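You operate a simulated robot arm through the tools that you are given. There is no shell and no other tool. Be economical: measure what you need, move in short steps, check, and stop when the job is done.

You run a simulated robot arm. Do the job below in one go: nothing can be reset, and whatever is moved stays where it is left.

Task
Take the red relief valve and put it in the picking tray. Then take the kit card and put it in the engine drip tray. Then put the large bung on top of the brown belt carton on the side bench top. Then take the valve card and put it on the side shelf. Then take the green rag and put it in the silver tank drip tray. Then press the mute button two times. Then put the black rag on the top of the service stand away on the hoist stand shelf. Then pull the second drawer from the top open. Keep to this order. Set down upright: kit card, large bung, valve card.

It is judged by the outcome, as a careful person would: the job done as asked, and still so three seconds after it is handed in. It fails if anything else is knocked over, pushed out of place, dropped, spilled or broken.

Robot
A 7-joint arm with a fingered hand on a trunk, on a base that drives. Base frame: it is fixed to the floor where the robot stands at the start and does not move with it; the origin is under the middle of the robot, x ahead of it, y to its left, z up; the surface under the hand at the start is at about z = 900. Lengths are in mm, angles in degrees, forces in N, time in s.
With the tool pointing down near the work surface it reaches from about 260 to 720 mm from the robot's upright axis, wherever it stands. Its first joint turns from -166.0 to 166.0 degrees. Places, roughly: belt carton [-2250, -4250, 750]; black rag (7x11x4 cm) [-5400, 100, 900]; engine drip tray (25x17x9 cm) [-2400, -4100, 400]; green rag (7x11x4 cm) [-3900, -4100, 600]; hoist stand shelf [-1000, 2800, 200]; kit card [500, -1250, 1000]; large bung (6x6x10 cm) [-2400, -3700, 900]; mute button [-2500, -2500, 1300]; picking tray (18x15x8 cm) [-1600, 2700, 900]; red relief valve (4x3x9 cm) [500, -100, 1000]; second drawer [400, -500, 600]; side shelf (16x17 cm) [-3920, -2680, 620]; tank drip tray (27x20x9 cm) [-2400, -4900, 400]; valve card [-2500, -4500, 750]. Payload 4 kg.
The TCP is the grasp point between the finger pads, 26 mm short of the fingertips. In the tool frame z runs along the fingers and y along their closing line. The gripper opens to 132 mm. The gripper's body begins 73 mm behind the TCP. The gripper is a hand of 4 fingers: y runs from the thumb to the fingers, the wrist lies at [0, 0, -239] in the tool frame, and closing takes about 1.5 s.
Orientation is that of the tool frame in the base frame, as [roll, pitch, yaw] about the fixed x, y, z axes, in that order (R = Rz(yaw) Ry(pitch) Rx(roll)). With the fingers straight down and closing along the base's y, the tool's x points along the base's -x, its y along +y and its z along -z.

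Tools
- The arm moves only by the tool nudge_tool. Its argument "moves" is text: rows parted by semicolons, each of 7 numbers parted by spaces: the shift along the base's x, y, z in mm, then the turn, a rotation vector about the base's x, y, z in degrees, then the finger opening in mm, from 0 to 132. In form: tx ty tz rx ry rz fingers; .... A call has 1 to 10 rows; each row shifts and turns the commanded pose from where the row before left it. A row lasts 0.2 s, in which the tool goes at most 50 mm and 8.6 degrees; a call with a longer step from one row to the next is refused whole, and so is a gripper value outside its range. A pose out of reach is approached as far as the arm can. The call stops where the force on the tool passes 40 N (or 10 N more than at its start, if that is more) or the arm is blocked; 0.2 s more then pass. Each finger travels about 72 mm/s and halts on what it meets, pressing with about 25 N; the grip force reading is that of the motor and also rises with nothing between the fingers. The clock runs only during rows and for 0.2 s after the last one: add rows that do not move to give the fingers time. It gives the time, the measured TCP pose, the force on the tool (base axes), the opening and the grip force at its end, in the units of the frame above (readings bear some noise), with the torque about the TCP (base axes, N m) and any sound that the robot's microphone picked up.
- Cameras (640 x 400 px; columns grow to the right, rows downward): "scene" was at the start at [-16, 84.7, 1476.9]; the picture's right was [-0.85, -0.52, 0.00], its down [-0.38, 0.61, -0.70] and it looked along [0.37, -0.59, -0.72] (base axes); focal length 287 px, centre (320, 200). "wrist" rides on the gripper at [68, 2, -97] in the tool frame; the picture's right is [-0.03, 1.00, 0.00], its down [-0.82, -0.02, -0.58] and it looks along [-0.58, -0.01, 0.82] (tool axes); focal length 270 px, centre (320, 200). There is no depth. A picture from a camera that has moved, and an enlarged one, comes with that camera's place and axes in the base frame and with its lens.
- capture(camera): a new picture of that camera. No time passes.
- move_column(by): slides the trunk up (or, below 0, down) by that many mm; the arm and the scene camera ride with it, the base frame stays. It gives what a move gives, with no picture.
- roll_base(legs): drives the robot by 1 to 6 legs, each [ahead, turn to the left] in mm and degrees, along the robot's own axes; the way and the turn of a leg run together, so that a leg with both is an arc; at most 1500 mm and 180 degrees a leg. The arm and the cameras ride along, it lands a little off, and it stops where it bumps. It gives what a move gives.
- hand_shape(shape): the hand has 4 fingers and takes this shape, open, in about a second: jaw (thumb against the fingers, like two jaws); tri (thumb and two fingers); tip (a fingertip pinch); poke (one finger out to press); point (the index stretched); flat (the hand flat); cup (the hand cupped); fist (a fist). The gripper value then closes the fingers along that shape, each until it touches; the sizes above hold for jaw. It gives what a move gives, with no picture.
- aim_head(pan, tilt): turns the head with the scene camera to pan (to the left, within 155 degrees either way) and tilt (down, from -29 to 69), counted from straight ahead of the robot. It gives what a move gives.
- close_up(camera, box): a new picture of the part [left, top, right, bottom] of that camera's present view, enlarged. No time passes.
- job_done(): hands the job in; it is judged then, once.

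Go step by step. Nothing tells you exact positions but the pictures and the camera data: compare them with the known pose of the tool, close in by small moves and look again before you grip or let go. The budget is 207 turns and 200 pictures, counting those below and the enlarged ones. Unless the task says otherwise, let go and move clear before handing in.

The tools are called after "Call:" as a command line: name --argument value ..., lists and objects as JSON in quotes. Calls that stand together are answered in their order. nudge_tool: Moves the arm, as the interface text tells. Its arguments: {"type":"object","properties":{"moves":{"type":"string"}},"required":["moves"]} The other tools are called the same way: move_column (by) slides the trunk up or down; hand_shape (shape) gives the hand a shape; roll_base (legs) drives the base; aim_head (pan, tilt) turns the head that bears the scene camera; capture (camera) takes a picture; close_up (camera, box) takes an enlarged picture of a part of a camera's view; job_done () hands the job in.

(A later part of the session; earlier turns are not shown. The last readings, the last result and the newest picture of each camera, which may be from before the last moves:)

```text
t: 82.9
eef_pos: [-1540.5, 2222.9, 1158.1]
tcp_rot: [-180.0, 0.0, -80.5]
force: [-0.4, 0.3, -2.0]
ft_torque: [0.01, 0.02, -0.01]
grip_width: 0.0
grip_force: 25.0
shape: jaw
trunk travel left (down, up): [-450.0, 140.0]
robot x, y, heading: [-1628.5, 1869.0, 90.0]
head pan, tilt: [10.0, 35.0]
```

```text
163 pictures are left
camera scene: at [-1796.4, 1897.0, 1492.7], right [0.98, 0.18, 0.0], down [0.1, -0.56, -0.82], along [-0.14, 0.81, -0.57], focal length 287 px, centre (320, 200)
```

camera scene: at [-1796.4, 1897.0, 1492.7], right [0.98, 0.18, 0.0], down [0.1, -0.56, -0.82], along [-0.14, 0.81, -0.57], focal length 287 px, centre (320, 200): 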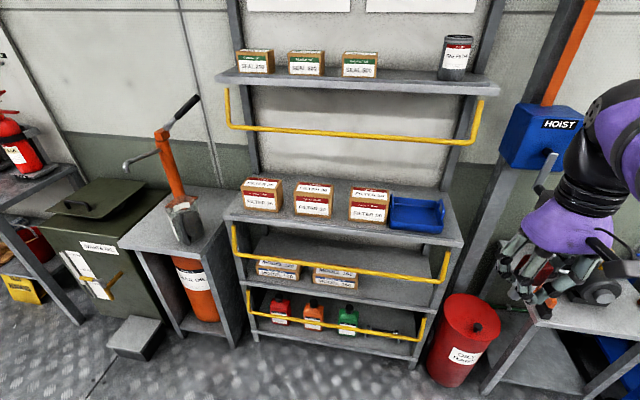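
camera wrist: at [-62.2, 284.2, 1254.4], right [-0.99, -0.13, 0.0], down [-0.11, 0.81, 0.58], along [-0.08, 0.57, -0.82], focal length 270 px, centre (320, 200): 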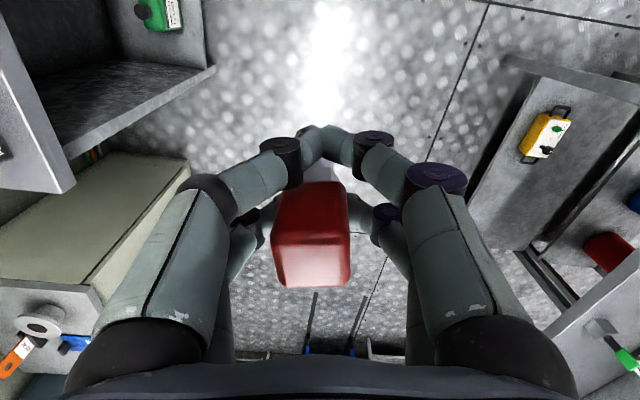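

Rack and tray are clear: tray around [-1622, 2675], its rim near z 980, an upper guard rail near z 1210. Drive ahead 180, then centre and tilt the hand 45° forward.

Call:
roll_base --legs '[[180, 0]]'

Call:
nudge_tool --moves "-20 0 0 0 0 -4.7 0;-20 0 0 0 0 -4.7 0;-20 0 0 7.5 0 0 0;-20 0 0 7.5 0 0 0;0 0 0 7.5 0 0 0;0 0 0 7.5 0 0 0;0 0 0 7.5 0 0 0;0 0 0 7.5 0 0 0;0 0 0 0 0 0 0"

Call:
capture --camera "wrist"

Call:
capture --camera "scene"

```text
t: 84.4
eef_pos: [-1539.1, 2400.0, 1157.7]
tcp_rot: [180.0, -0.1, -80.6]
force: [1.1, 0.3, -1.4]
ft_torque: [-0.03, 0.04, 0.02]
grip_width: 0.1
grip_force: 25.2
shape: jaw
trunk travel left (down, up): [-450.0, 140.0]
robot x, y, heading: [-1629.6, 2046.5, 90.1]
head pan, tilt: [10.0, 35.0]
```

```text
t: 86.6
eef_pos: [-1617.1, 2415.6, 1124.1]
tcp_rot: [-179.7, 38.9, -90.5]
force: [0.3, -0.2, -1.7]
ft_torque: [-0.01, 0.01, -0.02]
grip_width: 0.0
grip_force: 25.0
shape: jaw
trunk travel left (down, up): [-450.0, 140.0]
robot x, y, heading: [-1631.8, 2048.5, 90.1]
head pan, tilt: [10.0, 35.0]
stopped in row 9: the arm was blocked; the commanded pose is now the measured one
```

```text
162 pictures are left
camera wrist: at [-1620.4, 2301.0, 1156.1], right [-1.0, 0.03, 0.01], down [0.02, 0.27, 0.96], along [0.03, 0.96, -0.27], focal length 270 px, centre (320, 200)
```

wrist: 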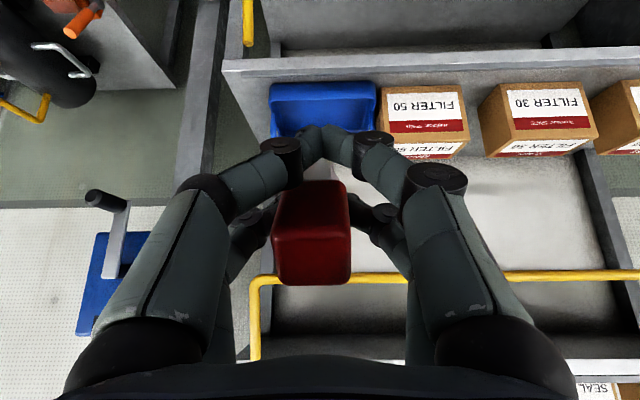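

```text
161 pictures are left
camera scene: at [-1796.5, 2075.6, 1490.9], right [0.98, 0.17, 0.0], down [0.1, -0.57, -0.82], along [-0.14, 0.81, -0.57], focal length 287 px, centre (320, 200)
```

scene: 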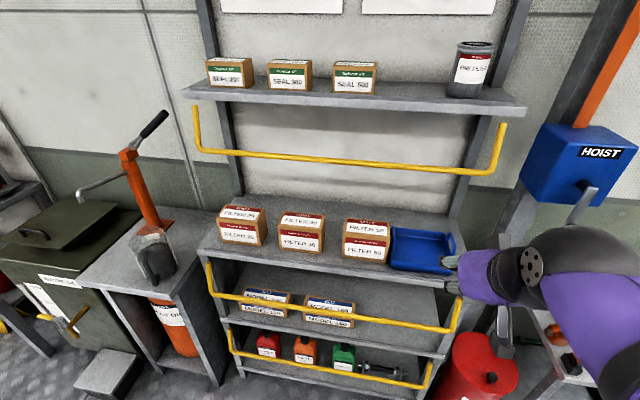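

Tilt reached 39°, enough. Zoom on the tray for its rim geometry.

Call:
close_up --camera "scene" --box '[340, 195, 500, 305]'

Call:
close_up --camera "wrist" --box '[220, 50, 400, 170]'

```text
3.64 times, centred on (420, 250) of scene
camera zoom: at [-1796.5, 2075.6, 1490.9], right [0.98, 0.17, 0.0], down [0.1, -0.57, -0.82], along [-0.14, 0.81, -0.57], focal length 1044 px, centre (-44, 18)
```

zoom: 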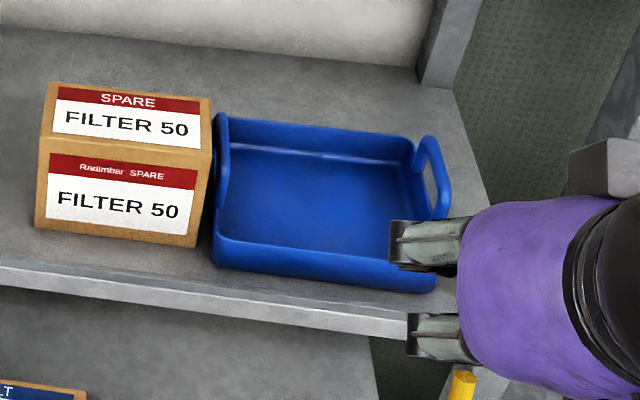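

```text
3.33 times, centred on (310, 110) of wrist
camera zoom: at [-1620.4, 2301.0, 1156.1], right [-1.0, 0.03, 0.01], down [0.02, 0.27, 0.96], along [0.03, 0.96, -0.27], focal length 901 px, centre (353, 500)
```

zoom: 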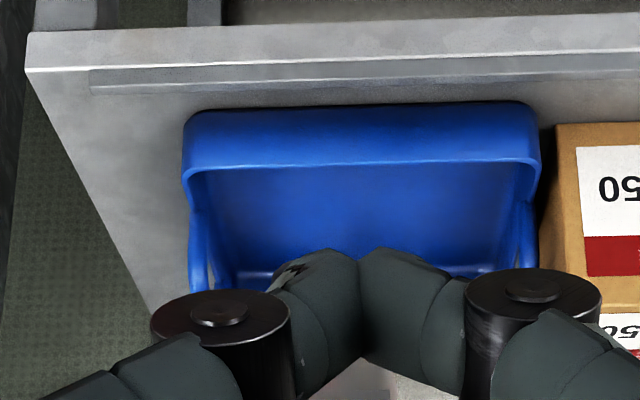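

Tray interior spans about x -1670…-1560, y 2620…2750, wall top z≈940. Lower in front of the shelf, then advance over the tray under the rail.

Call:
nudge_tool --moves "1 20 -45 0 0 0 0;1 20 -45 0 0 0 0;1 20 -42 0 0 0 0;0 35 0 0 0 0 0;0 35 0 0 0 0 0;0 35 0 0 0 0 0;0 0 0 0 0 0 0"

Call:
capture --camera "wrist"

Call:
capture --camera "scene"

```text
t: 88.2
eef_pos: [-1614.3, 2579.5, 996.8]
tcp_rot: [-179.7, 39.3, -90.4]
force: [-0.4, 0.3, -1.5]
ft_torque: [-0.03, 0.0, 0.03]
grip_width: 0.2
grip_force: 25.3
shape: jaw
trunk travel left (down, up): [-450.0, 140.0]
robot x, y, heading: [-1630.1, 2049.7, 90.0]
head pan, tilt: [10.0, 35.0]
```

```text
158 pictures are left
camera wrist: at [-1617.8, 2464.3, 1028.2], right [-1.0, 0.03, 0.01], down [0.02, 0.27, 0.96], along [0.03, 0.96, -0.27], focal length 270 px, centre (320, 200)
```

wrist: 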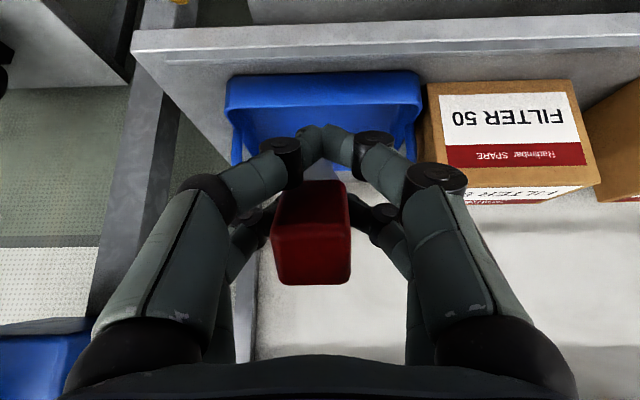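

```text
157 pictures are left
camera scene: at [-1796.6, 2075.6, 1492.7], right [0.98, 0.17, 0.0], down [0.1, -0.57, -0.82], along [-0.14, 0.81, -0.57], focal length 287 px, centre (320, 200)
```

scene: 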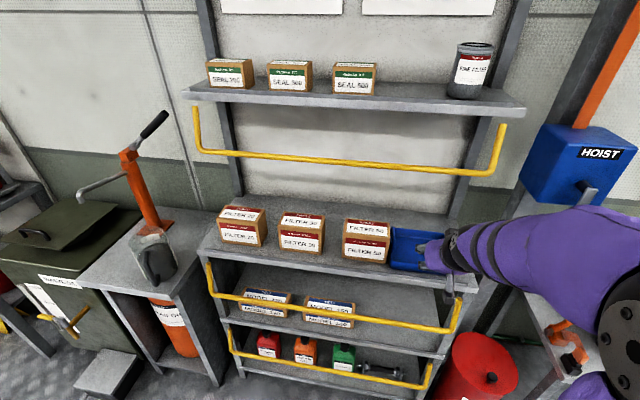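

On line with the tray. Advance 80 and lower slightly.

Call:
nudge_tool --moves "0 40 0 0 0 0 0;0 40 0 0 0 0 0;0 0 -12 0 0 0 0;0 0 0 0 0 0 0"

Call:
capture --camera "wrist"

Call:
close_up --camera "scene" --box '[340, 195, 500, 305]'

```text
t: 89.2
eef_pos: [-1612.3, 2658.3, 985.1]
tcp_rot: [-179.7, 39.3, -90.5]
force: [0.2, -0.1, -1.1]
ft_torque: [-0.03, -0.03, -0.01]
grip_width: 0.0
grip_force: 24.3
shape: jaw
trunk travel left (down, up): [-450.0, 140.0]
robot x, y, heading: [-1626.8, 2047.4, 90.2]
head pan, tilt: [10.0, 35.0]
```

```text
156 pictures are left
camera wrist: at [-1617.2, 2543.9, 1016.1], right [-1.0, 0.03, 0.01], down [0.02, 0.27, 0.96], along [0.03, 0.96, -0.27], focal length 270 px, centre (320, 200)
```

wrist: 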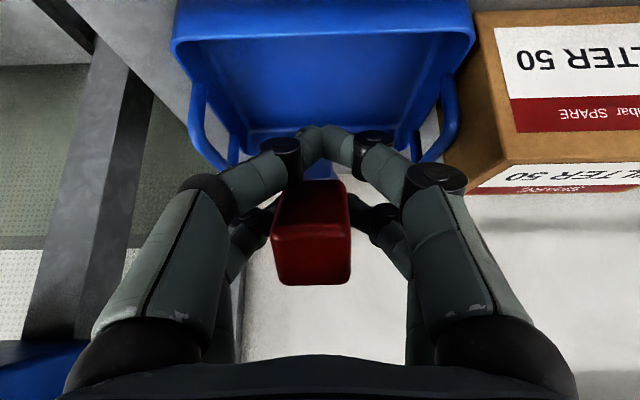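

```text
3.64 times, centred on (420, 250) of scene
camera zoom: at [-1796.5, 2075.3, 1492.7], right [0.98, 0.17, 0.0], down [0.1, -0.56, -0.82], along [-0.14, 0.81, -0.57], focal length 1044 px, centre (-44, 18)
```

zoom: 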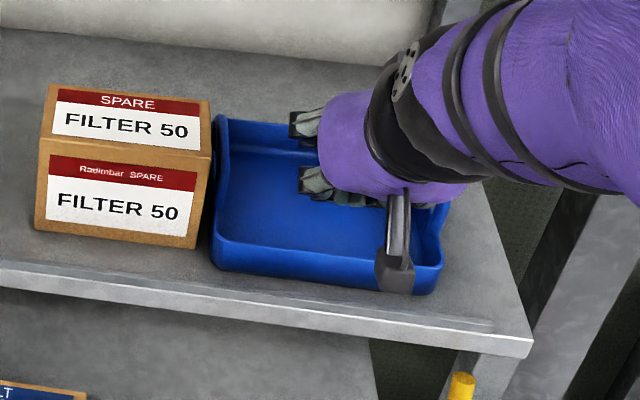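

Over the tray interior. Lower 8 mm and release gently.

Call:
nudge_tool --moves "0 5 -10 0 0 0 0;0 0 0 0 0 0 0;0 0 0 0 0 0 40;0 0 0 0 0 0 50;0 0 0 0 0 0 50;0 0 0 0 0 0 50;0 0 0 0 0 0 50"

Call:
capture --camera "wrist"

```text
t: 90.8
eef_pos: [-1613.4, 2663.9, 976.0]
tcp_rot: [-179.6, 39.3, -90.6]
force: [0.0, -0.6, -0.6]
ft_torque: [-0.01, 0.01, 0.01]
grip_width: 49.6
grip_force: 0.0
shape: jaw
trunk travel left (down, up): [-450.0, 140.0]
robot x, y, heading: [-1628.4, 2051.8, 90.1]
head pan, tilt: [10.0, 35.0]
```

```text
154 pictures are left
camera wrist: at [-1617.2, 2548.4, 1006.1], right [-1.0, 0.03, 0.01], down [0.02, 0.27, 0.96], along [0.03, 0.96, -0.27], focal length 270 px, centre (320, 200)
```

wrist: 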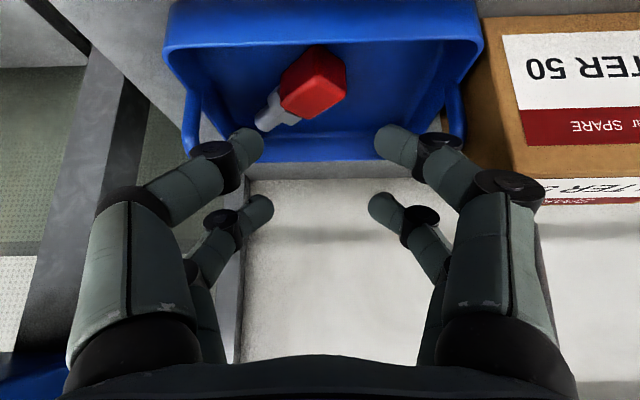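

Valve lies in the picking tray. Retract out from the rack and straighten the hand.

Call:
nudge_tool --moves "0 -40 14 0 0 0 50;0 -45 10 0 0 0 50;0 -45 10 0 0 0 50;0 -45 20 0 0 0 50;0 -35 35 0 0 0 50;0 0 40 -7.8 0 0 50;0 0 40 -7.8 0 0 50;0 0 10 -7.8 0 0 50;0 0 0 -7.8 0 0 50;0 0 0 -7.8 0 0 50"

Call:
capture --camera "scene"

```text
t: 93.0
eef_pos: [-1612.2, 2453.8, 1152.7]
tcp_rot: [-179.5, 0.2, -90.3]
force: [0.5, -0.3, -0.8]
ft_torque: [0.05, 0.01, 0.0]
grip_width: 49.8
grip_force: 0.0
shape: jaw
trunk travel left (down, up): [-450.0, 140.0]
robot x, y, heading: [-1630.7, 2049.4, 90.2]
head pan, tilt: [10.0, 35.0]
```

```text
153 pictures are left
camera scene: at [-1796.5, 2075.4, 1492.7], right [0.98, 0.17, 0.0], down [0.1, -0.57, -0.82], along [-0.14, 0.81, -0.57], focal length 287 px, centre (320, 200)
```

scene: 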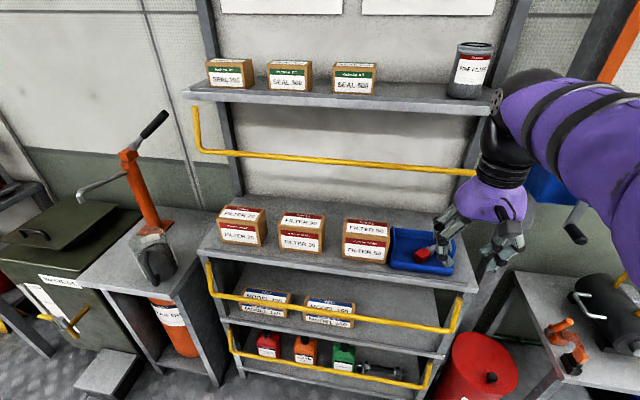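

Valve visible in the tray. Now drive back towards the workbench aisle for the kit card.

Call:
nudge_tool --moves "0 -40 0 0 0 0 50;0 -40 0 0 0 0 50"

Call:
roll_base --legs '[[-190, 0], [0, -97.2], [1480, 0], [0, -83]]'

Call:
aim_head --pan 0 --tilt 25

Call:
capture --camera "scene"

```text
t: 93.6
eef_pos: [-1614.0, 2372.7, 1151.9]
tcp_rot: [-179.4, 0.3, -90.3]
force: [0.2, 0.0, 1.2]
ft_torque: [0.04, 0.0, -0.02]
grip_width: 49.7
grip_force: 0.1
shape: jaw
trunk travel left (down, up): [-450.0, 140.0]
robot x, y, heading: [-1629.1, 2044.7, 90.1]
head pan, tilt: [10.0, 35.0]
```

```text
t: 110.3
eef_pos: [-201.8, 1356.6, 1152.2]
tcp_rot: [-179.4, 0.3, 91.2]
force: [0.6, 0.1, -0.4]
ft_torque: [0.02, 0.02, 0.0]
grip_width: 50.0
grip_force: 0.0
shape: jaw
trunk travel left (down, up): [-450.0, 140.0]
robot x, y, heading: [-192.6, 1686.1, -88.6]
head pan, tilt: [10.0, 35.0]
```

```text
t: 111.1
eef_pos: [-201.3, 1357.6, 1153.0]
tcp_rot: [-179.4, 0.3, 91.1]
force: [-0.2, -0.4, -0.1]
ft_torque: [0.02, -0.02, 0.02]
grip_width: 49.6
grip_force: 0.0
shape: jaw
trunk travel left (down, up): [-450.0, 140.0]
robot x, y, heading: [-192.3, 1684.5, -88.5]
head pan, tilt: [0.0, 25.0]
```

```text
152 pictures are left
camera scene: at [-39.5, 1656.8, 1508.4], right [-1.0, -0.03, 0.0], down [-0.01, 0.42, -0.91], along [0.02, -0.91, -0.42], focal length 287 px, centre (320, 200)
```

scene: 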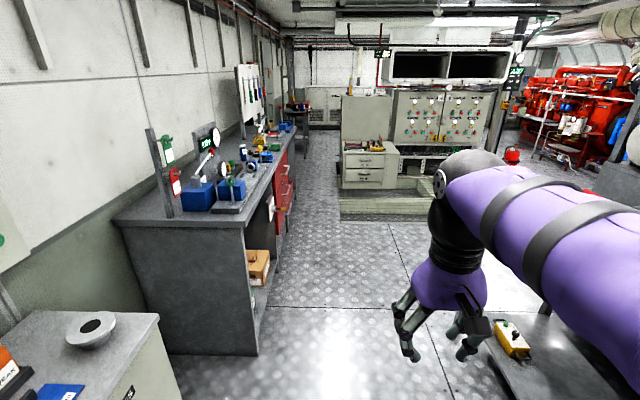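

Aisle ahead is clear to about y≈-1250. Drive south and turn toward the bench.

Call:
roll_base --legs '[[1400, 0], [1080, 0], [0, 50]]'

Call:
aim_head --pan 0 --tilt 35

Call:
capture --camera "scene"

```text
t: 125.6
eef_pos: [92.9, -1023.2, 1152.6]
tcp_rot: [-179.4, 0.3, 139.1]
force: [-0.1, -1.2, -0.5]
ft_torque: [-0.02, 0.02, 0.01]
grip_width: 49.8
grip_force: 0.2
shape: jaw
trunk travel left (down, up): [-450.0, 140.0]
robot x, y, heading: [-144.2, -799.2, -40.6]
head pan, tilt: [0.0, 25.0]
```

```text
t: 126.4
eef_pos: [92.9, -1023.0, 1153.1]
tcp_rot: [-179.3, 0.4, 139.1]
force: [0.6, -0.2, 0.0]
ft_torque: [-0.03, 0.0, -0.02]
grip_width: 49.8
grip_force: 0.0
shape: jaw
trunk travel left (down, up): [-450.0, 140.0]
robot x, y, heading: [-144.1, -802.9, -40.1]
head pan, tilt: [0.0, 35.0]
```

```text
151 pictures are left
camera scene: at [-23.3, -701.3, 1492.8], right [-0.65, -0.76, 0.0], down [-0.44, 0.37, -0.82], along [0.62, -0.53, -0.57], focal length 287 px, centre (320, 200)
```

scene: 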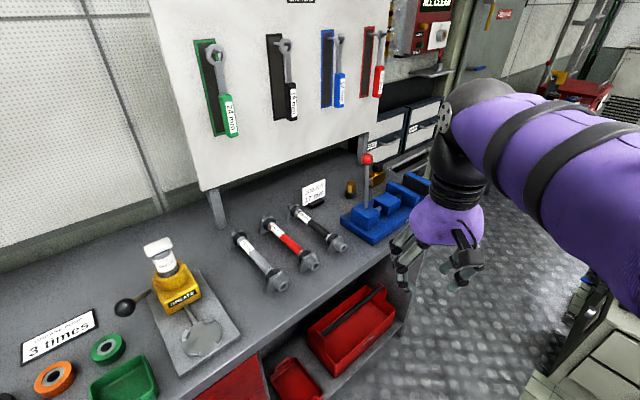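

Zooming on the bench to identify the kit card.

Call:
close_up --camera "scene" --box '[220, 130, 440, 270]'

Call:
close_up --camera "scene" --box '[360, 0, 460, 100]'

```text
2.86 times, centred on (330, 200) of scene
camera zoom: at [-23.3, -701.3, 1492.8], right [-0.65, -0.76, 0.0], down [-0.44, 0.37, -0.82], along [0.62, -0.53, -0.57], focal length 820 px, centre (291, 200)
```

zoom: 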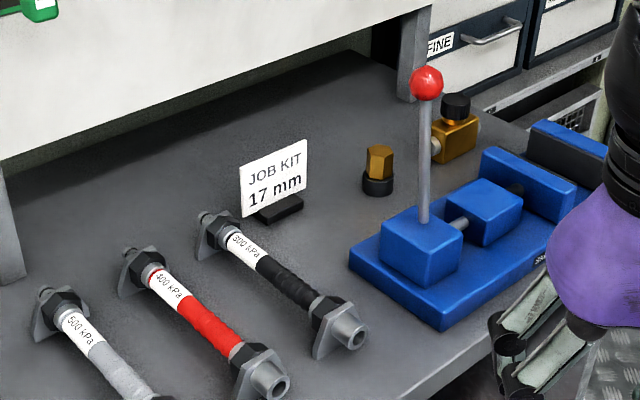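

```text
4.00 times, centred on (410, 50) of scene
camera zoom: at [-23.3, -701.3, 1492.8], right [-0.65, -0.76, 0.0], down [-0.44, 0.37, -0.82], along [0.62, -0.53, -0.57], focal length 1148 px, centre (-40, 800)
```

zoom: 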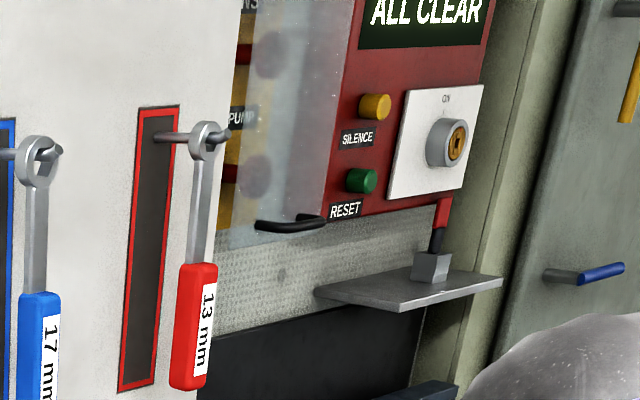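

The kit card ("JOB KIT 17 mm") stands at about [613, -1219], plate facing me, z 915–985. I'll position the base at about [0, -885] facing +x.

Call:
roll_base --legs '[[0, 10], [170, 0], [0, 30]]'

Call:
aim_head --pan -20 --tilt 40

Call:
capture --camera "scene"

```text
t: 130.2
eef_pos: [326.4, -902.6, 1154.0]
tcp_rot: [-179.4, 0.3, 179.5]
force: [0.0, -0.1, -0.3]
ft_torque: [0.01, -0.02, 0.0]
grip_width: 49.7
grip_force: 0.1
shape: jaw
trunk travel left (down, up): [-450.0, 140.0]
robot x, y, heading: [-1.6, -886.0, -0.1]
head pan, tilt: [0.0, 35.0]
```

```text
t: 131.0
eef_pos: [328.1, -901.1, 1152.9]
tcp_rot: [-179.4, 0.3, 179.5]
force: [0.2, -1.2, 0.1]
ft_torque: [-0.04, -0.01, 0.01]
grip_width: 49.7
grip_force: 0.1
shape: jaw
trunk travel left (down, up): [-450.0, 140.0]
robot x, y, heading: [1.7, -887.2, -0.1]
head pan, tilt: [-20.0, 40.0]
```

```text
148 pictures are left
camera scene: at [21.8, -761.1, 1485.2], right [-0.34, -0.94, 0.0], down [-0.6, 0.22, -0.77], along [0.72, -0.26, -0.64], focal length 287 px, centre (320, 200)
```

scene: 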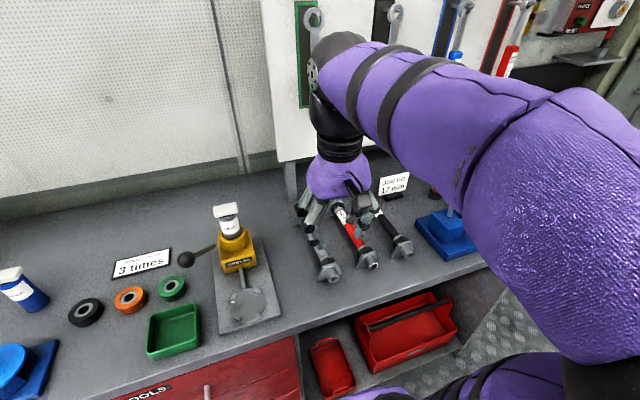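

Card confirmed near [616, -1223]. Approach while yawing the hand -90° so it closes along x.

Call:
nudge_tool --moves "20 -26 0 0 0 -8.2 70;20 -26 0 0 0 -8.2 70;20 -26 0 0 0 -8.2 70;20 -26 0 0 0 -8.2 70;20 -26 0 0 0 -8.2 70;20 -26 0 0 0 -8.2 70;20 -26 0 0 0 -8.2 70;20 -26 0 0 0 -8.2 70;20 -26 0 0 0 -8.2 70;20 -26 0 0 0 -8.2 70"

Call:
nudge_tool --moves "15 -20 0 0 0 -7.5 70;15 -20 0 0 0 0 70;20 -10 -20 0 0 0 70;20 -5 -20 0 0 0 70;0 0 -20 0 0 0 70;0 0 0 0 0 0 70"

Call:
capture --camera "wrist"

Call:
capture --camera "scene"

```text
t: 133.2
eef_pos: [524.2, -1160.7, 1152.9]
tcp_rot: [-179.4, 0.3, 97.3]
force: [0.1, -0.5, 0.1]
ft_torque: [-0.01, -0.03, -0.03]
grip_width: 69.4
grip_force: 0.1
shape: jaw
trunk travel left (down, up): [-450.0, 140.0]
robot x, y, heading: [0.4, -881.1, 0.1]
head pan, tilt: [-20.0, 40.0]
```

```text
t: 134.6
eef_pos: [570.5, -1202.9, 1109.3]
tcp_rot: [-179.4, 0.2, 90.0]
force: [0.4, -0.4, 0.1]
ft_torque: [0.0, -0.01, -0.01]
grip_width: 69.4
grip_force: 0.0
shape: jaw
out of reach, approached as far as the arm can: row 3, 4
trunk travel left (down, up): [-450.0, 140.0]
robot x, y, heading: [-1.2, -885.5, -0.0]
head pan, tilt: [-20.0, 40.0]
```

```text
147 pictures are left
camera wrist: at [573.1, -1135.7, 1205.2], right [1.0, -0.03, -0.01], down [-0.01, -0.81, 0.58], along [-0.02, -0.58, -0.81], focal length 270 px, centre (320, 200)
```

wrist: 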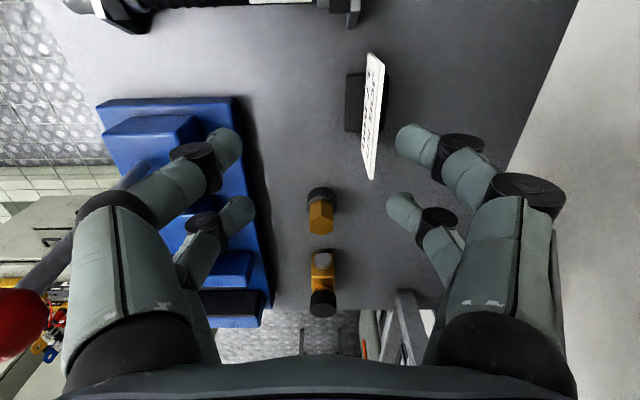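

```text
146 pictures are left
camera scene: at [21.4, -761.0, 1485.2], right [-0.34, -0.94, 0.0], down [-0.6, 0.22, -0.77], along [0.72, -0.26, -0.64], focal length 287 px, centre (320, 200)
```

scene: 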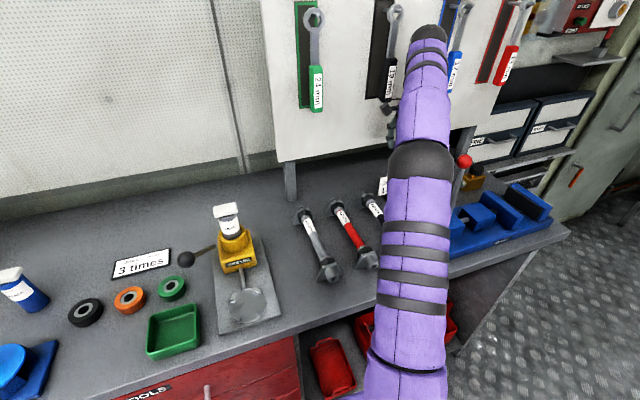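

The card plate is at x≈616, y -1166…-1269, just out of reach. Edge the base forward 50 mm.

Call:
roll_base --legs '[[50, 0]]'

Call:
nudge_tool --moves "0 -8 0 0 0 0 70;0 -8 -20 0 0 0 70;0 0 -30 0 0 0 70;0 0 0 0 0 0 70"

Call:
capture --camera "wrist"

```text
t: 135.5
eef_pos: [619.3, -1205.3, 1109.1]
tcp_rot: [-179.4, 0.3, 89.9]
force: [-20.2, 2.3, -6.2]
ft_torque: [-0.03, -0.21, 0.1]
grip_width: 64.3
grip_force: 0.0
shape: jaw
trunk travel left (down, up): [-450.0, 140.0]
robot x, y, heading: [50.2, -888.5, 0.1]
head pan, tilt: [-20.0, 40.0]
```

```text
t: 136.5
eef_pos: [616.9, -1221.5, 1060.9]
tcp_rot: [-179.3, 0.5, 89.8]
force: [-18.4, 0.5, 4.9]
ft_torque: [0.01, -1.01, -0.04]
grip_width: 66.8
grip_force: 0.1
shape: jaw
trunk travel left (down, up): [-450.0, 140.0]
robot x, y, heading: [49.2, -888.2, -0.2]
head pan, tilt: [-20.0, 40.0]
```

```text
145 pictures are left
camera wrist: at [619.9, -1152.8, 1156.2], right [1.0, -0.03, -0.01], down [-0.02, -0.81, 0.58], along [-0.03, -0.58, -0.81], focal length 270 px, centre (320, 200)
```

wrist: 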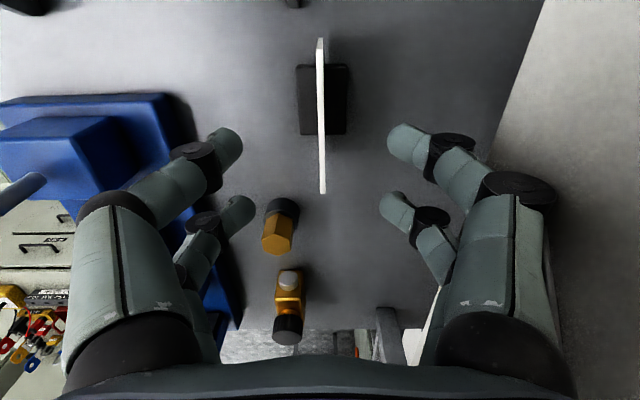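

The hand is brushing a hanging wrench on the tool board. I'll back off, and instead tilt the hand 35° so it comes in from the left side lower, under the wrenches.

Call:
nudge_tool --moves "-30 20 0 0 0 0 60;-15 20 0 0 0 0 60;0 20 0 -7 0 0 60;0 20 0 -7 0 0 60;0 20 0 -7 0 0 60;0 0 0 -7 0 0 60;0 0 0 -7 0 0 60;0 0 0 0 0 0 60"

Call:
capture --camera "wrist"

Call:
capture --camera "scene"

```text
t: 138.3
eef_pos: [574.9, -1120.4, 1059.0]
tcp_rot: [-179.3, 35.5, 89.8]
force: [-0.2, -0.2, -0.6]
ft_torque: [0.01, -0.02, -0.01]
grip_width: 60.1
grip_force: 0.1
shape: jaw
trunk travel left (down, up): [-450.0, 140.0]
robot x, y, heading: [47.4, -883.9, -0.3]
head pan, tilt: [-20.0, 40.0]
```

```text
144 pictures are left
camera wrist: at [577.7, -1009.6, 1097.4], right [1.0, -0.03, 0.01], down [-0.01, -0.33, 0.94], along [-0.03, -0.94, -0.33], focal length 270 px, centre (320, 200)
```

wrist: 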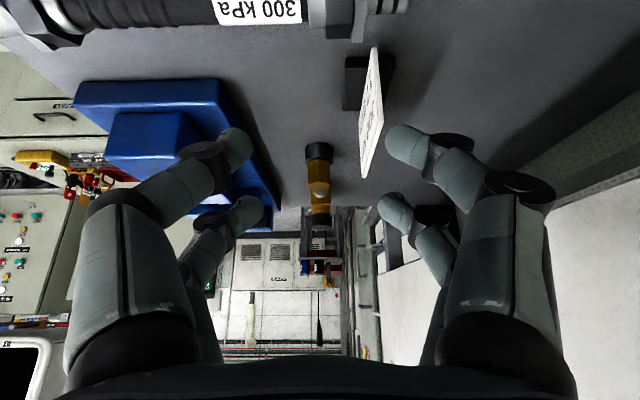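

```text
143 pictures are left
camera scene: at [72.0, -761.0, 1485.1], right [-0.34, -0.94, 0.0], down [-0.6, 0.22, -0.77], along [0.72, -0.26, -0.64], focal length 287 px, centre (320, 200)
```

scene: 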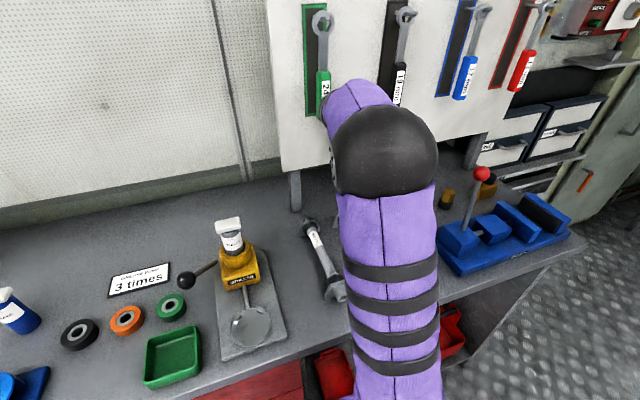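

Descend first in front, then shift right under the wrenches, then slide onto the card.

Call:
nudge_tool --moves "0 0 -30 0 0 0 60;0 0 -29 0 0 0 60;20 0 0 0 0 0 60;20 0 0 0 0 0 60;0 0 0 0 0 0 60"

Call:
capture --camera "wrist"

```text
t: 139.5
eef_pos: [615.7, -1123.1, 999.8]
tcp_rot: [-179.3, 35.3, 89.9]
force: [-0.3, 0.6, 0.1]
ft_torque: [0.01, 0.0, -0.02]
grip_width: 60.4
grip_force: 0.2
shape: jaw
trunk travel left (down, up): [-450.0, 140.0]
robot x, y, heading: [43.8, -890.4, 0.1]
head pan, tilt: [-20.0, 40.0]
```

```text
142 pictures are left
camera wrist: at [618.1, -1011.1, 1038.2], right [1.0, -0.03, 0.0], down [-0.01, -0.33, 0.94], along [-0.03, -0.94, -0.33], focal length 270 px, centre (320, 200)
```

wrist: 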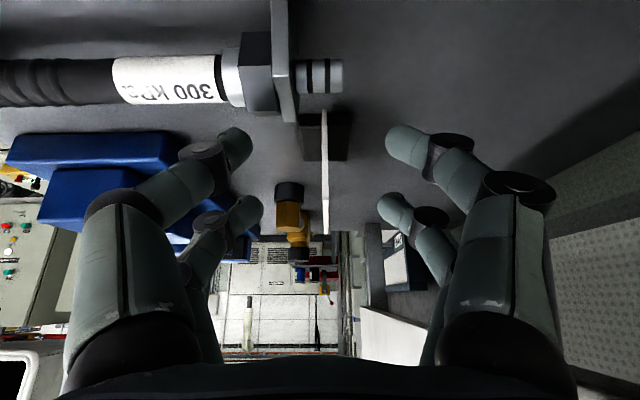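

Card centred between the fingers. Slide in over it.

Call:
nudge_tool --moves "0 -34 0 0 0 0 60;0 -34 -10 0 0 0 60;0 -28 -24 0 0 0 60;0 0 0 0 0 0 60"

Call:
capture --camera "wrist"

```text
t: 140.5
eef_pos: [614.7, -1218.5, 963.8]
tcp_rot: [-179.3, 35.3, 89.9]
force: [-0.2, -0.6, 0.9]
ft_torque: [-0.01, 0.01, -0.01]
grip_width: 60.0
grip_force: 0.2
shape: jaw
trunk travel left (down, up): [-450.0, 140.0]
robot x, y, heading: [46.5, -885.5, -0.3]
head pan, tilt: [-20.0, 40.0]
```

```text
141 pictures are left
camera wrist: at [617.7, -1106.6, 1003.1], right [1.0, -0.03, 0.01], down [-0.01, -0.33, 0.94], along [-0.03, -0.94, -0.33], focal length 270 px, centre (320, 200)
```

wrist: 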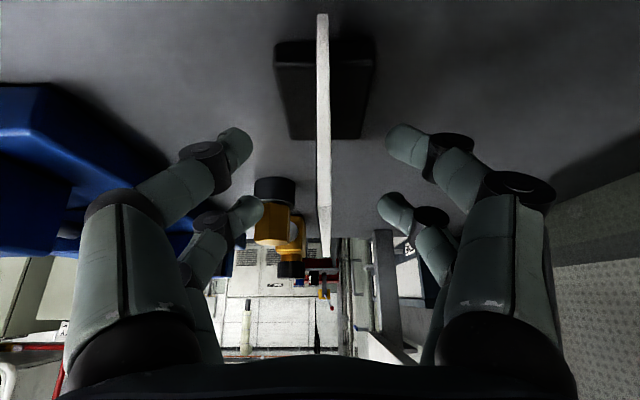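

Card lies right between the fingers. Close.

Call:
nudge_tool --moves "0 0 0 0 0 0 20;0 0 0 0 0 0 0;0 0 0 0 0 0 0;0 0 0 0 0 0 0;0 0 0 0 0 0 0;0 0 0 0 0 0 0"

Call:
capture --camera "wrist"

```text
t: 141.9
eef_pos: [615.0, -1217.7, 963.6]
tcp_rot: [-179.3, 35.3, 89.9]
force: [0.3, -0.7, 0.8]
ft_torque: [-0.01, -0.03, -0.01]
grip_width: 0.2
grip_force: 24.4
shape: jaw
trunk travel left (down, up): [-450.0, 140.0]
robot x, y, heading: [46.2, -887.1, 0.2]
head pan, tilt: [-20.0, 40.0]
```

```text
140 pictures are left
camera wrist: at [617.6, -1106.1, 1003.2], right [1.0, -0.03, 0.01], down [-0.01, -0.33, 0.94], along [-0.03, -0.94, -0.33], focal length 270 px, centre (320, 200)
```

wrist: 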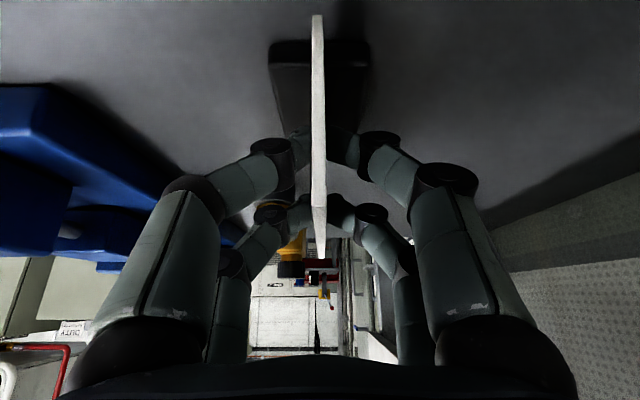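

Gripped. Lift slightly, move away from the board, then lift high.

Call:
nudge_tool --moves "0 0 15 0 0 0 0;0 0 15 0 0 0 0;-25 0 10 0 0 0 0;-30 0 10 0 0 0 0;-30 0 30 0 0 0 0;-10 0 45 0 0 0 0;0 0 45 0 0 0 0;0 0 40 0 0 0 0"

Call:
capture --camera "wrist"

Call:
capture --camera "scene"

```text
t: 143.7
eef_pos: [519.7, -1217.4, 1175.6]
tcp_rot: [-179.4, 35.3, 89.9]
force: [0.4, 0.5, -1.8]
ft_torque: [0.02, -0.01, -0.01]
grip_width: 0.0
grip_force: 25.1
shape: jaw
trunk travel left (down, up): [-450.0, 140.0]
robot x, y, heading: [48.6, -884.2, 0.1]
head pan, tilt: [-20.0, 40.0]
```

```text
139 pictures are left
camera wrist: at [521.3, -1106.2, 1215.1], right [1.0, -0.03, 0.0], down [-0.01, -0.33, 0.94], along [-0.03, -0.94, -0.33], focal length 270 px, centre (320, 200)
```

wrist: 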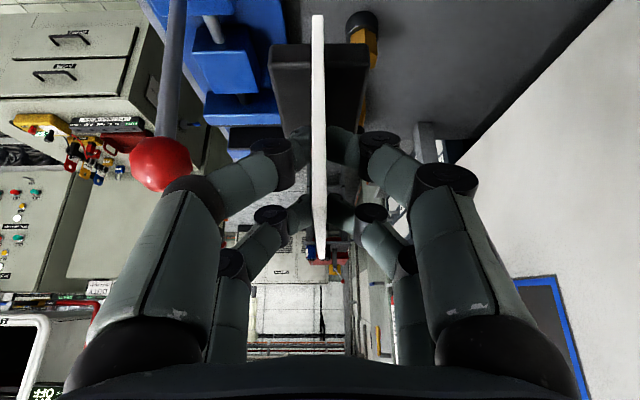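

```text
138 pictures are left
camera scene: at [72.0, -761.3, 1485.1], right [-0.34, -0.94, 0.0], down [-0.6, 0.22, -0.77], along [0.72, -0.26, -0.64], focal length 287 px, centre (320, 200)
```

scene: 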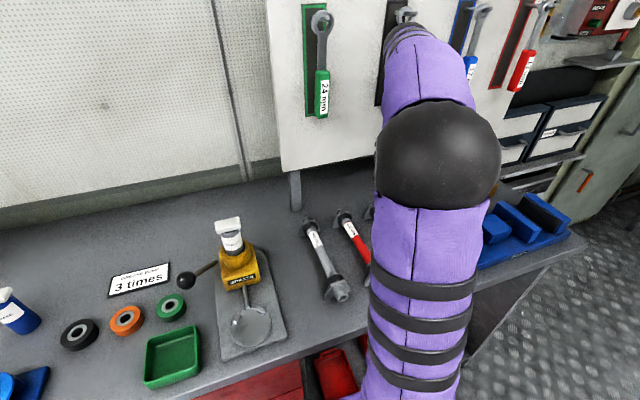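

Card held level. Retract toward the robot and straighten the hand.

Call:
nudge_tool --moves "-20 30 0 0 0 0 0;-20 30 0 0 0 0 0;-20 30 0 0 0 0 0;-20 30 0 7 0 0 0;-20 30 0 7 0 0 0;-10 30 0 7 0 0 0;-10 30 0 7 0 0 0;0 30 0 7 0 0 0;0 30 0 0 0 0 0;0 20 0 0 0 0 0"

Call:
aim_head --pan -110 --tilt 30

Call:
capture --camera "scene"

Call:
capture --camera "wrist"

Call:
aim_head --pan -150 --tilt 20

Call:
capture --camera "scene"

```text
t: 145.9
eef_pos: [399.9, -927.5, 1173.2]
tcp_rot: [-179.3, 0.3, 90.0]
force: [0.4, 0.0, -1.2]
ft_torque: [-0.04, 0.02, -0.01]
grip_width: 0.1
grip_force: 25.1
shape: jaw
trunk travel left (down, up): [-450.0, 140.0]
robot x, y, heading: [47.9, -886.1, -0.2]
head pan, tilt: [-20.0, 40.0]
```

```text
t: 147.6
eef_pos: [400.2, -927.8, 1175.0]
tcp_rot: [-179.3, 0.3, 89.9]
force: [-0.8, -0.5, -1.3]
ft_torque: [-0.04, -0.01, -0.01]
grip_width: 0.0
grip_force: 25.2
shape: jaw
trunk travel left (down, up): [-450.0, 140.0]
robot x, y, heading: [47.7, -881.8, -0.2]
head pan, tilt: [-110.0, 30.0]
```

```text
137 pictures are left
camera scene: at [-38.8, -817.2, 1500.5], right [-0.94, 0.34, 0.0], down [0.17, 0.47, -0.87], along [-0.3, -0.81, -0.5], focal length 287 px, centre (320, 200)
```

scene: 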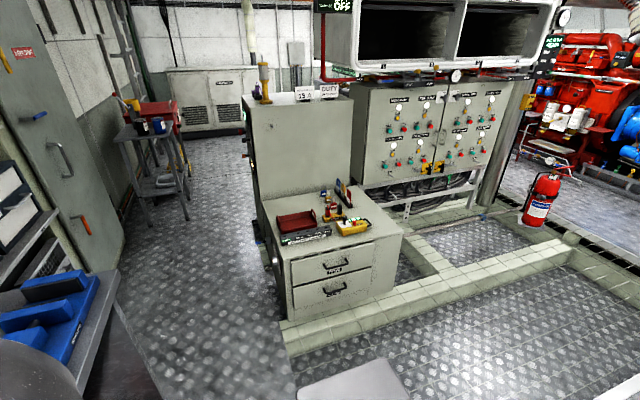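

```text
136 pictures are left
camera wrist: at [403.2, -859.6, 1270.3], right [1.0, -0.03, -0.01], down [-0.01, -0.81, 0.58], along [-0.03, -0.58, -0.81], focal length 270 px, centre (320, 200)
```

wrist: 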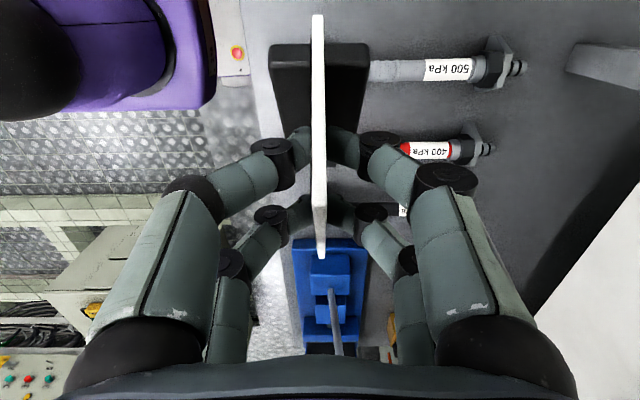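

```text
t: 148.7
eef_pos: [401.1, -928.6, 1174.1]
tcp_rot: [-179.3, 0.3, 89.9]
force: [0.0, -0.5, -1.6]
ft_torque: [-0.06, 0.03, 0.02]
grip_width: 0.0
grip_force: 24.8
shape: jaw
trunk travel left (down, up): [-450.0, 140.0]
robot x, y, heading: [53.0, -882.9, 0.0]
head pan, tilt: [-150.0, 20.0]
```

```text
135 pictures are left
camera scene: at [-88.6, -778.8, 1516.6], right [-0.5, 0.87, 0.0], down [0.3, 0.17, -0.94], along [-0.81, -0.47, -0.34], focal length 287 px, centre (320, 200)
```

scene: 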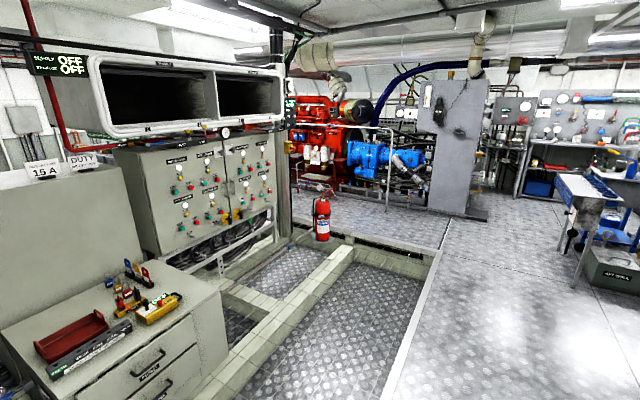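

Route: back off, turn around left, drive along y≈-650 past the pit to x≈-3300, then south. First part now.

Call:
roll_base --legs '[[-250, 0], [0, 174.5], [1500, 0], [1000, 0]]'

Call:
aim_head --pan 40 --tilt 25

Call:
capture --camera "scene"

```text
t: 170.3
eef_pos: [-3039.7, -464.6, 1173.9]
tcp_rot: [-179.3, 0.3, -98.0]
force: [0.2, -0.9, -1.6]
ft_torque: [0.01, 0.0, -0.01]
grip_width: 0.0
grip_force: 24.8
shape: jaw
trunk travel left (down, up): [-450.0, 140.0]
robot x, y, heading: [-2697.6, -553.7, 172.4]
head pan, tilt: [-150.0, 20.0]
```

```text
t: 173.1
eef_pos: [-3041.1, -463.9, 1175.3]
tcp_rot: [-179.3, 0.3, -98.0]
force: [0.1, 0.1, -1.0]
ft_torque: [0.05, -0.01, -0.05]
grip_width: 0.2
grip_force: 24.8
shape: jaw
trunk travel left (down, up): [-450.0, 140.0]
robot x, y, heading: [-2696.3, -551.8, 172.0]
head pan, tilt: [40.0, 25.0]
```

```text
134 pictures are left
camera scene: at [-2737.4, -762.4, 1508.5], right [-0.53, 0.85, 0.0], down [0.36, 0.22, -0.91], along [-0.77, -0.48, -0.42], focal length 287 px, centre (320, 200)
```

scene: 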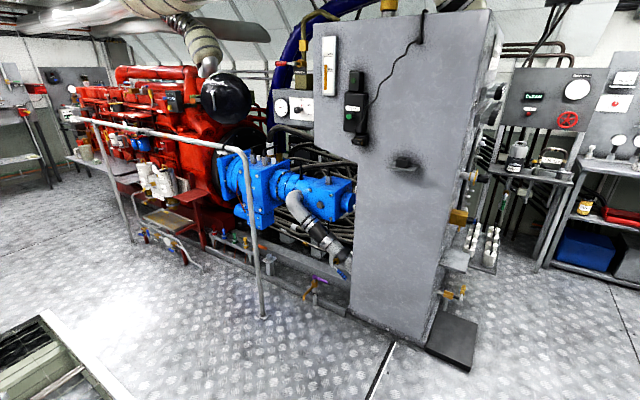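

Corridor to the south lies between the engine railing (x≈-3740) and the pit edge (x≈-2970). Go to x≈-3350, turn south.

Call:
roll_base --legs '[[660, 0], [0, 98], [1100, 0]]'

Call:
aim_head --pan 20 --tilt 30

Call:
capture --camera "scene"

```text
t: 186.7
eef_pos: [-3377.9, -1930.6, 1175.0]
tcp_rot: [-179.2, 0.4, 1.1]
force: [-0.4, 1.0, -0.4]
ft_torque: [-0.01, 0.0, -0.04]
grip_width: 0.0
grip_force: 24.8
shape: jaw
trunk travel left (down, up): [-450.0, 140.0]
robot x, y, heading: [-3343.1, -1584.0, -88.8]
head pan, tilt: [40.0, 25.0]
```

```text
t: 187.5
eef_pos: [-3379.0, -1931.0, 1174.8]
tcp_rot: [-179.2, 0.2, 1.1]
force: [0.1, 0.3, -1.4]
ft_torque: [0.01, 0.04, -0.01]
grip_width: 0.0
grip_force: 25.2
shape: jaw
trunk travel left (down, up): [-450.0, 140.0]
robot x, y, heading: [-3345.0, -1580.5, -88.9]
head pan, tilt: [20.0, 30.0]
```

```text
133 pictures are left
camera scene: at [-3158.3, -1600.9, 1500.5], right [-0.93, -0.36, 0.0], down [-0.18, 0.47, -0.87], along [0.31, -0.81, -0.5], focal length 287 px, centre (320, 200)
```

scene: 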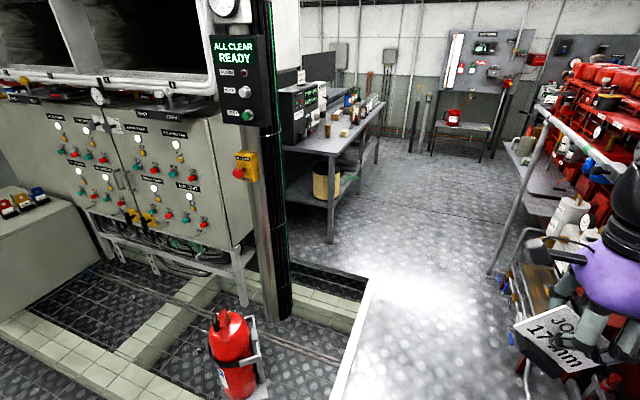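

Drive on south to y≈-3900 and turn left to face the side bench.

Call:
roll_base --legs '[[1300, 0], [1000, 0], [0, 89]]'

Call:
aim_head --pan 0 --tilt 30

Call:
capture --camera "scene"

```text
t: 203.1
eef_pos: [-2923.5, -3923.9, 1175.4]
tcp_rot: [-179.3, 0.4, 90.9]
force: [0.6, -0.6, -0.8]
ft_torque: [-0.02, 0.01, 0.02]
grip_width: 0.0
grip_force: 25.1
shape: jaw
trunk travel left (down, up): [-450.0, 140.0]
robot x, y, heading: [-3275.5, -3885.0, 0.9]
head pan, tilt: [20.0, 30.0]
```

```text
t: 203.9
eef_pos: [-2924.0, -3925.0, 1174.0]
tcp_rot: [-179.4, 0.3, 90.8]
force: [0.4, -0.1, -0.8]
ft_torque: [-0.02, 0.02, -0.02]
grip_width: 0.2
grip_force: 24.4
shape: jaw
trunk travel left (down, up): [-450.0, 140.0]
robot x, y, heading: [-3274.0, -3892.4, 0.9]
head pan, tilt: [0.0, 30.0]
```

```text
132 pictures are left
camera scene: at [-3245.3, -3734.0, 1500.5], right [0.02, -1.0, 0.0], down [-0.5, -0.01, -0.87], along [0.87, 0.02, -0.5], focal length 287 px, centre (320, 200)
```

scene: 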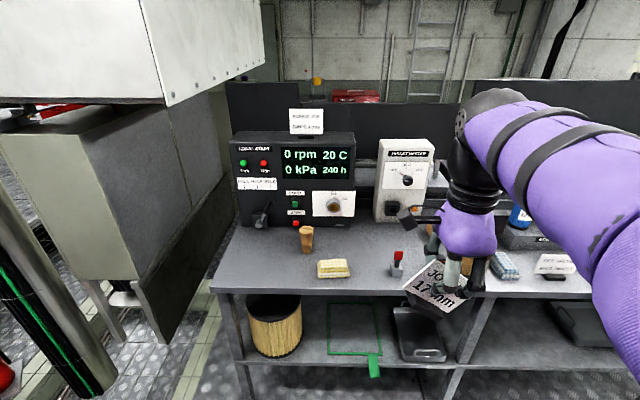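

Two dark trays are on the lower shelf (z≈400). Lower the column for a better look and reach.

Call:
move_column --by -400

Call:
aim_head --pan -10 --tilt 30

Call:
capture --camera "scene"

Call:
capture --camera "wrist"

```text
t: 207.7
eef_pos: [-2923.8, -3925.2, 773.0]
tcp_rot: [-179.3, 0.3, 90.8]
force: [-0.4, 0.4, -1.1]
ft_torque: [-0.03, -0.02, 0.01]
grip_width: 0.0
grip_force: 25.3
shape: jaw
trunk travel left (down, up): [-50.0, 540.0]
robot x, y, heading: [-3274.4, -3890.8, 1.0]
head pan, tilt: [0.0, 30.0]
```

```text
t: 208.4
eef_pos: [-2924.0, -3925.5, 773.9]
tcp_rot: [-179.4, 0.4, 90.8]
force: [-0.1, 0.4, -1.0]
ft_torque: [-0.04, -0.04, -0.02]
grip_width: 0.1
grip_force: 25.4
shape: jaw
trunk travel left (down, up): [-50.0, 540.0]
robot x, y, heading: [-3276.3, -3887.0, 1.1]
head pan, tilt: [-10.0, 30.0]
```

```text
131 pictures are left
camera scene: at [-3246.4, -3749.8, 1100.5], right [-0.16, -0.99, 0.0], down [-0.49, 0.08, -0.87], along [0.86, -0.14, -0.5], focal length 287 px, centre (320, 200)
```

scene: 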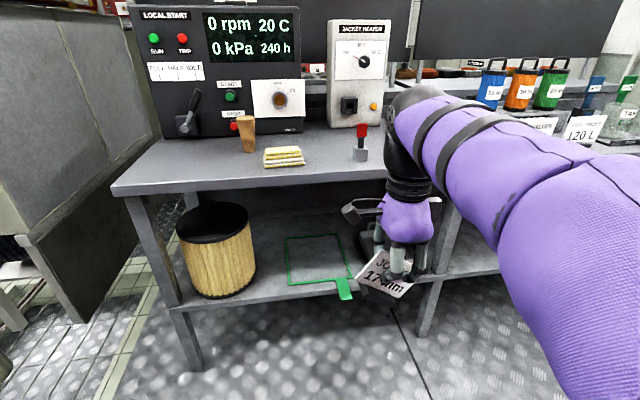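

```text
130 pictures are left
camera wrist: at [-2922.6, -3856.2, 870.4], right [1.0, -0.01, -0.01], down [0.0, -0.81, 0.58], along [-0.02, -0.58, -0.81], focal length 270 px, centre (320, 200)
```

wrist: 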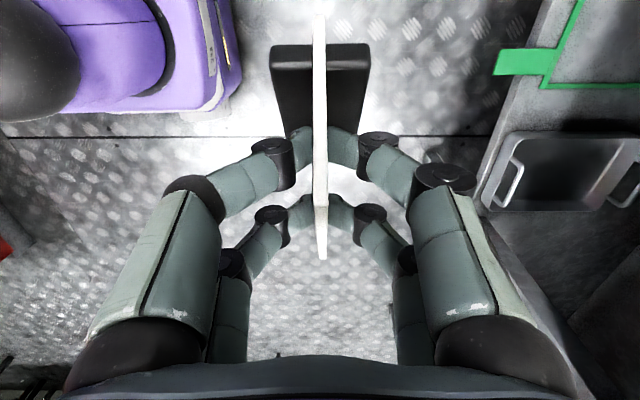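

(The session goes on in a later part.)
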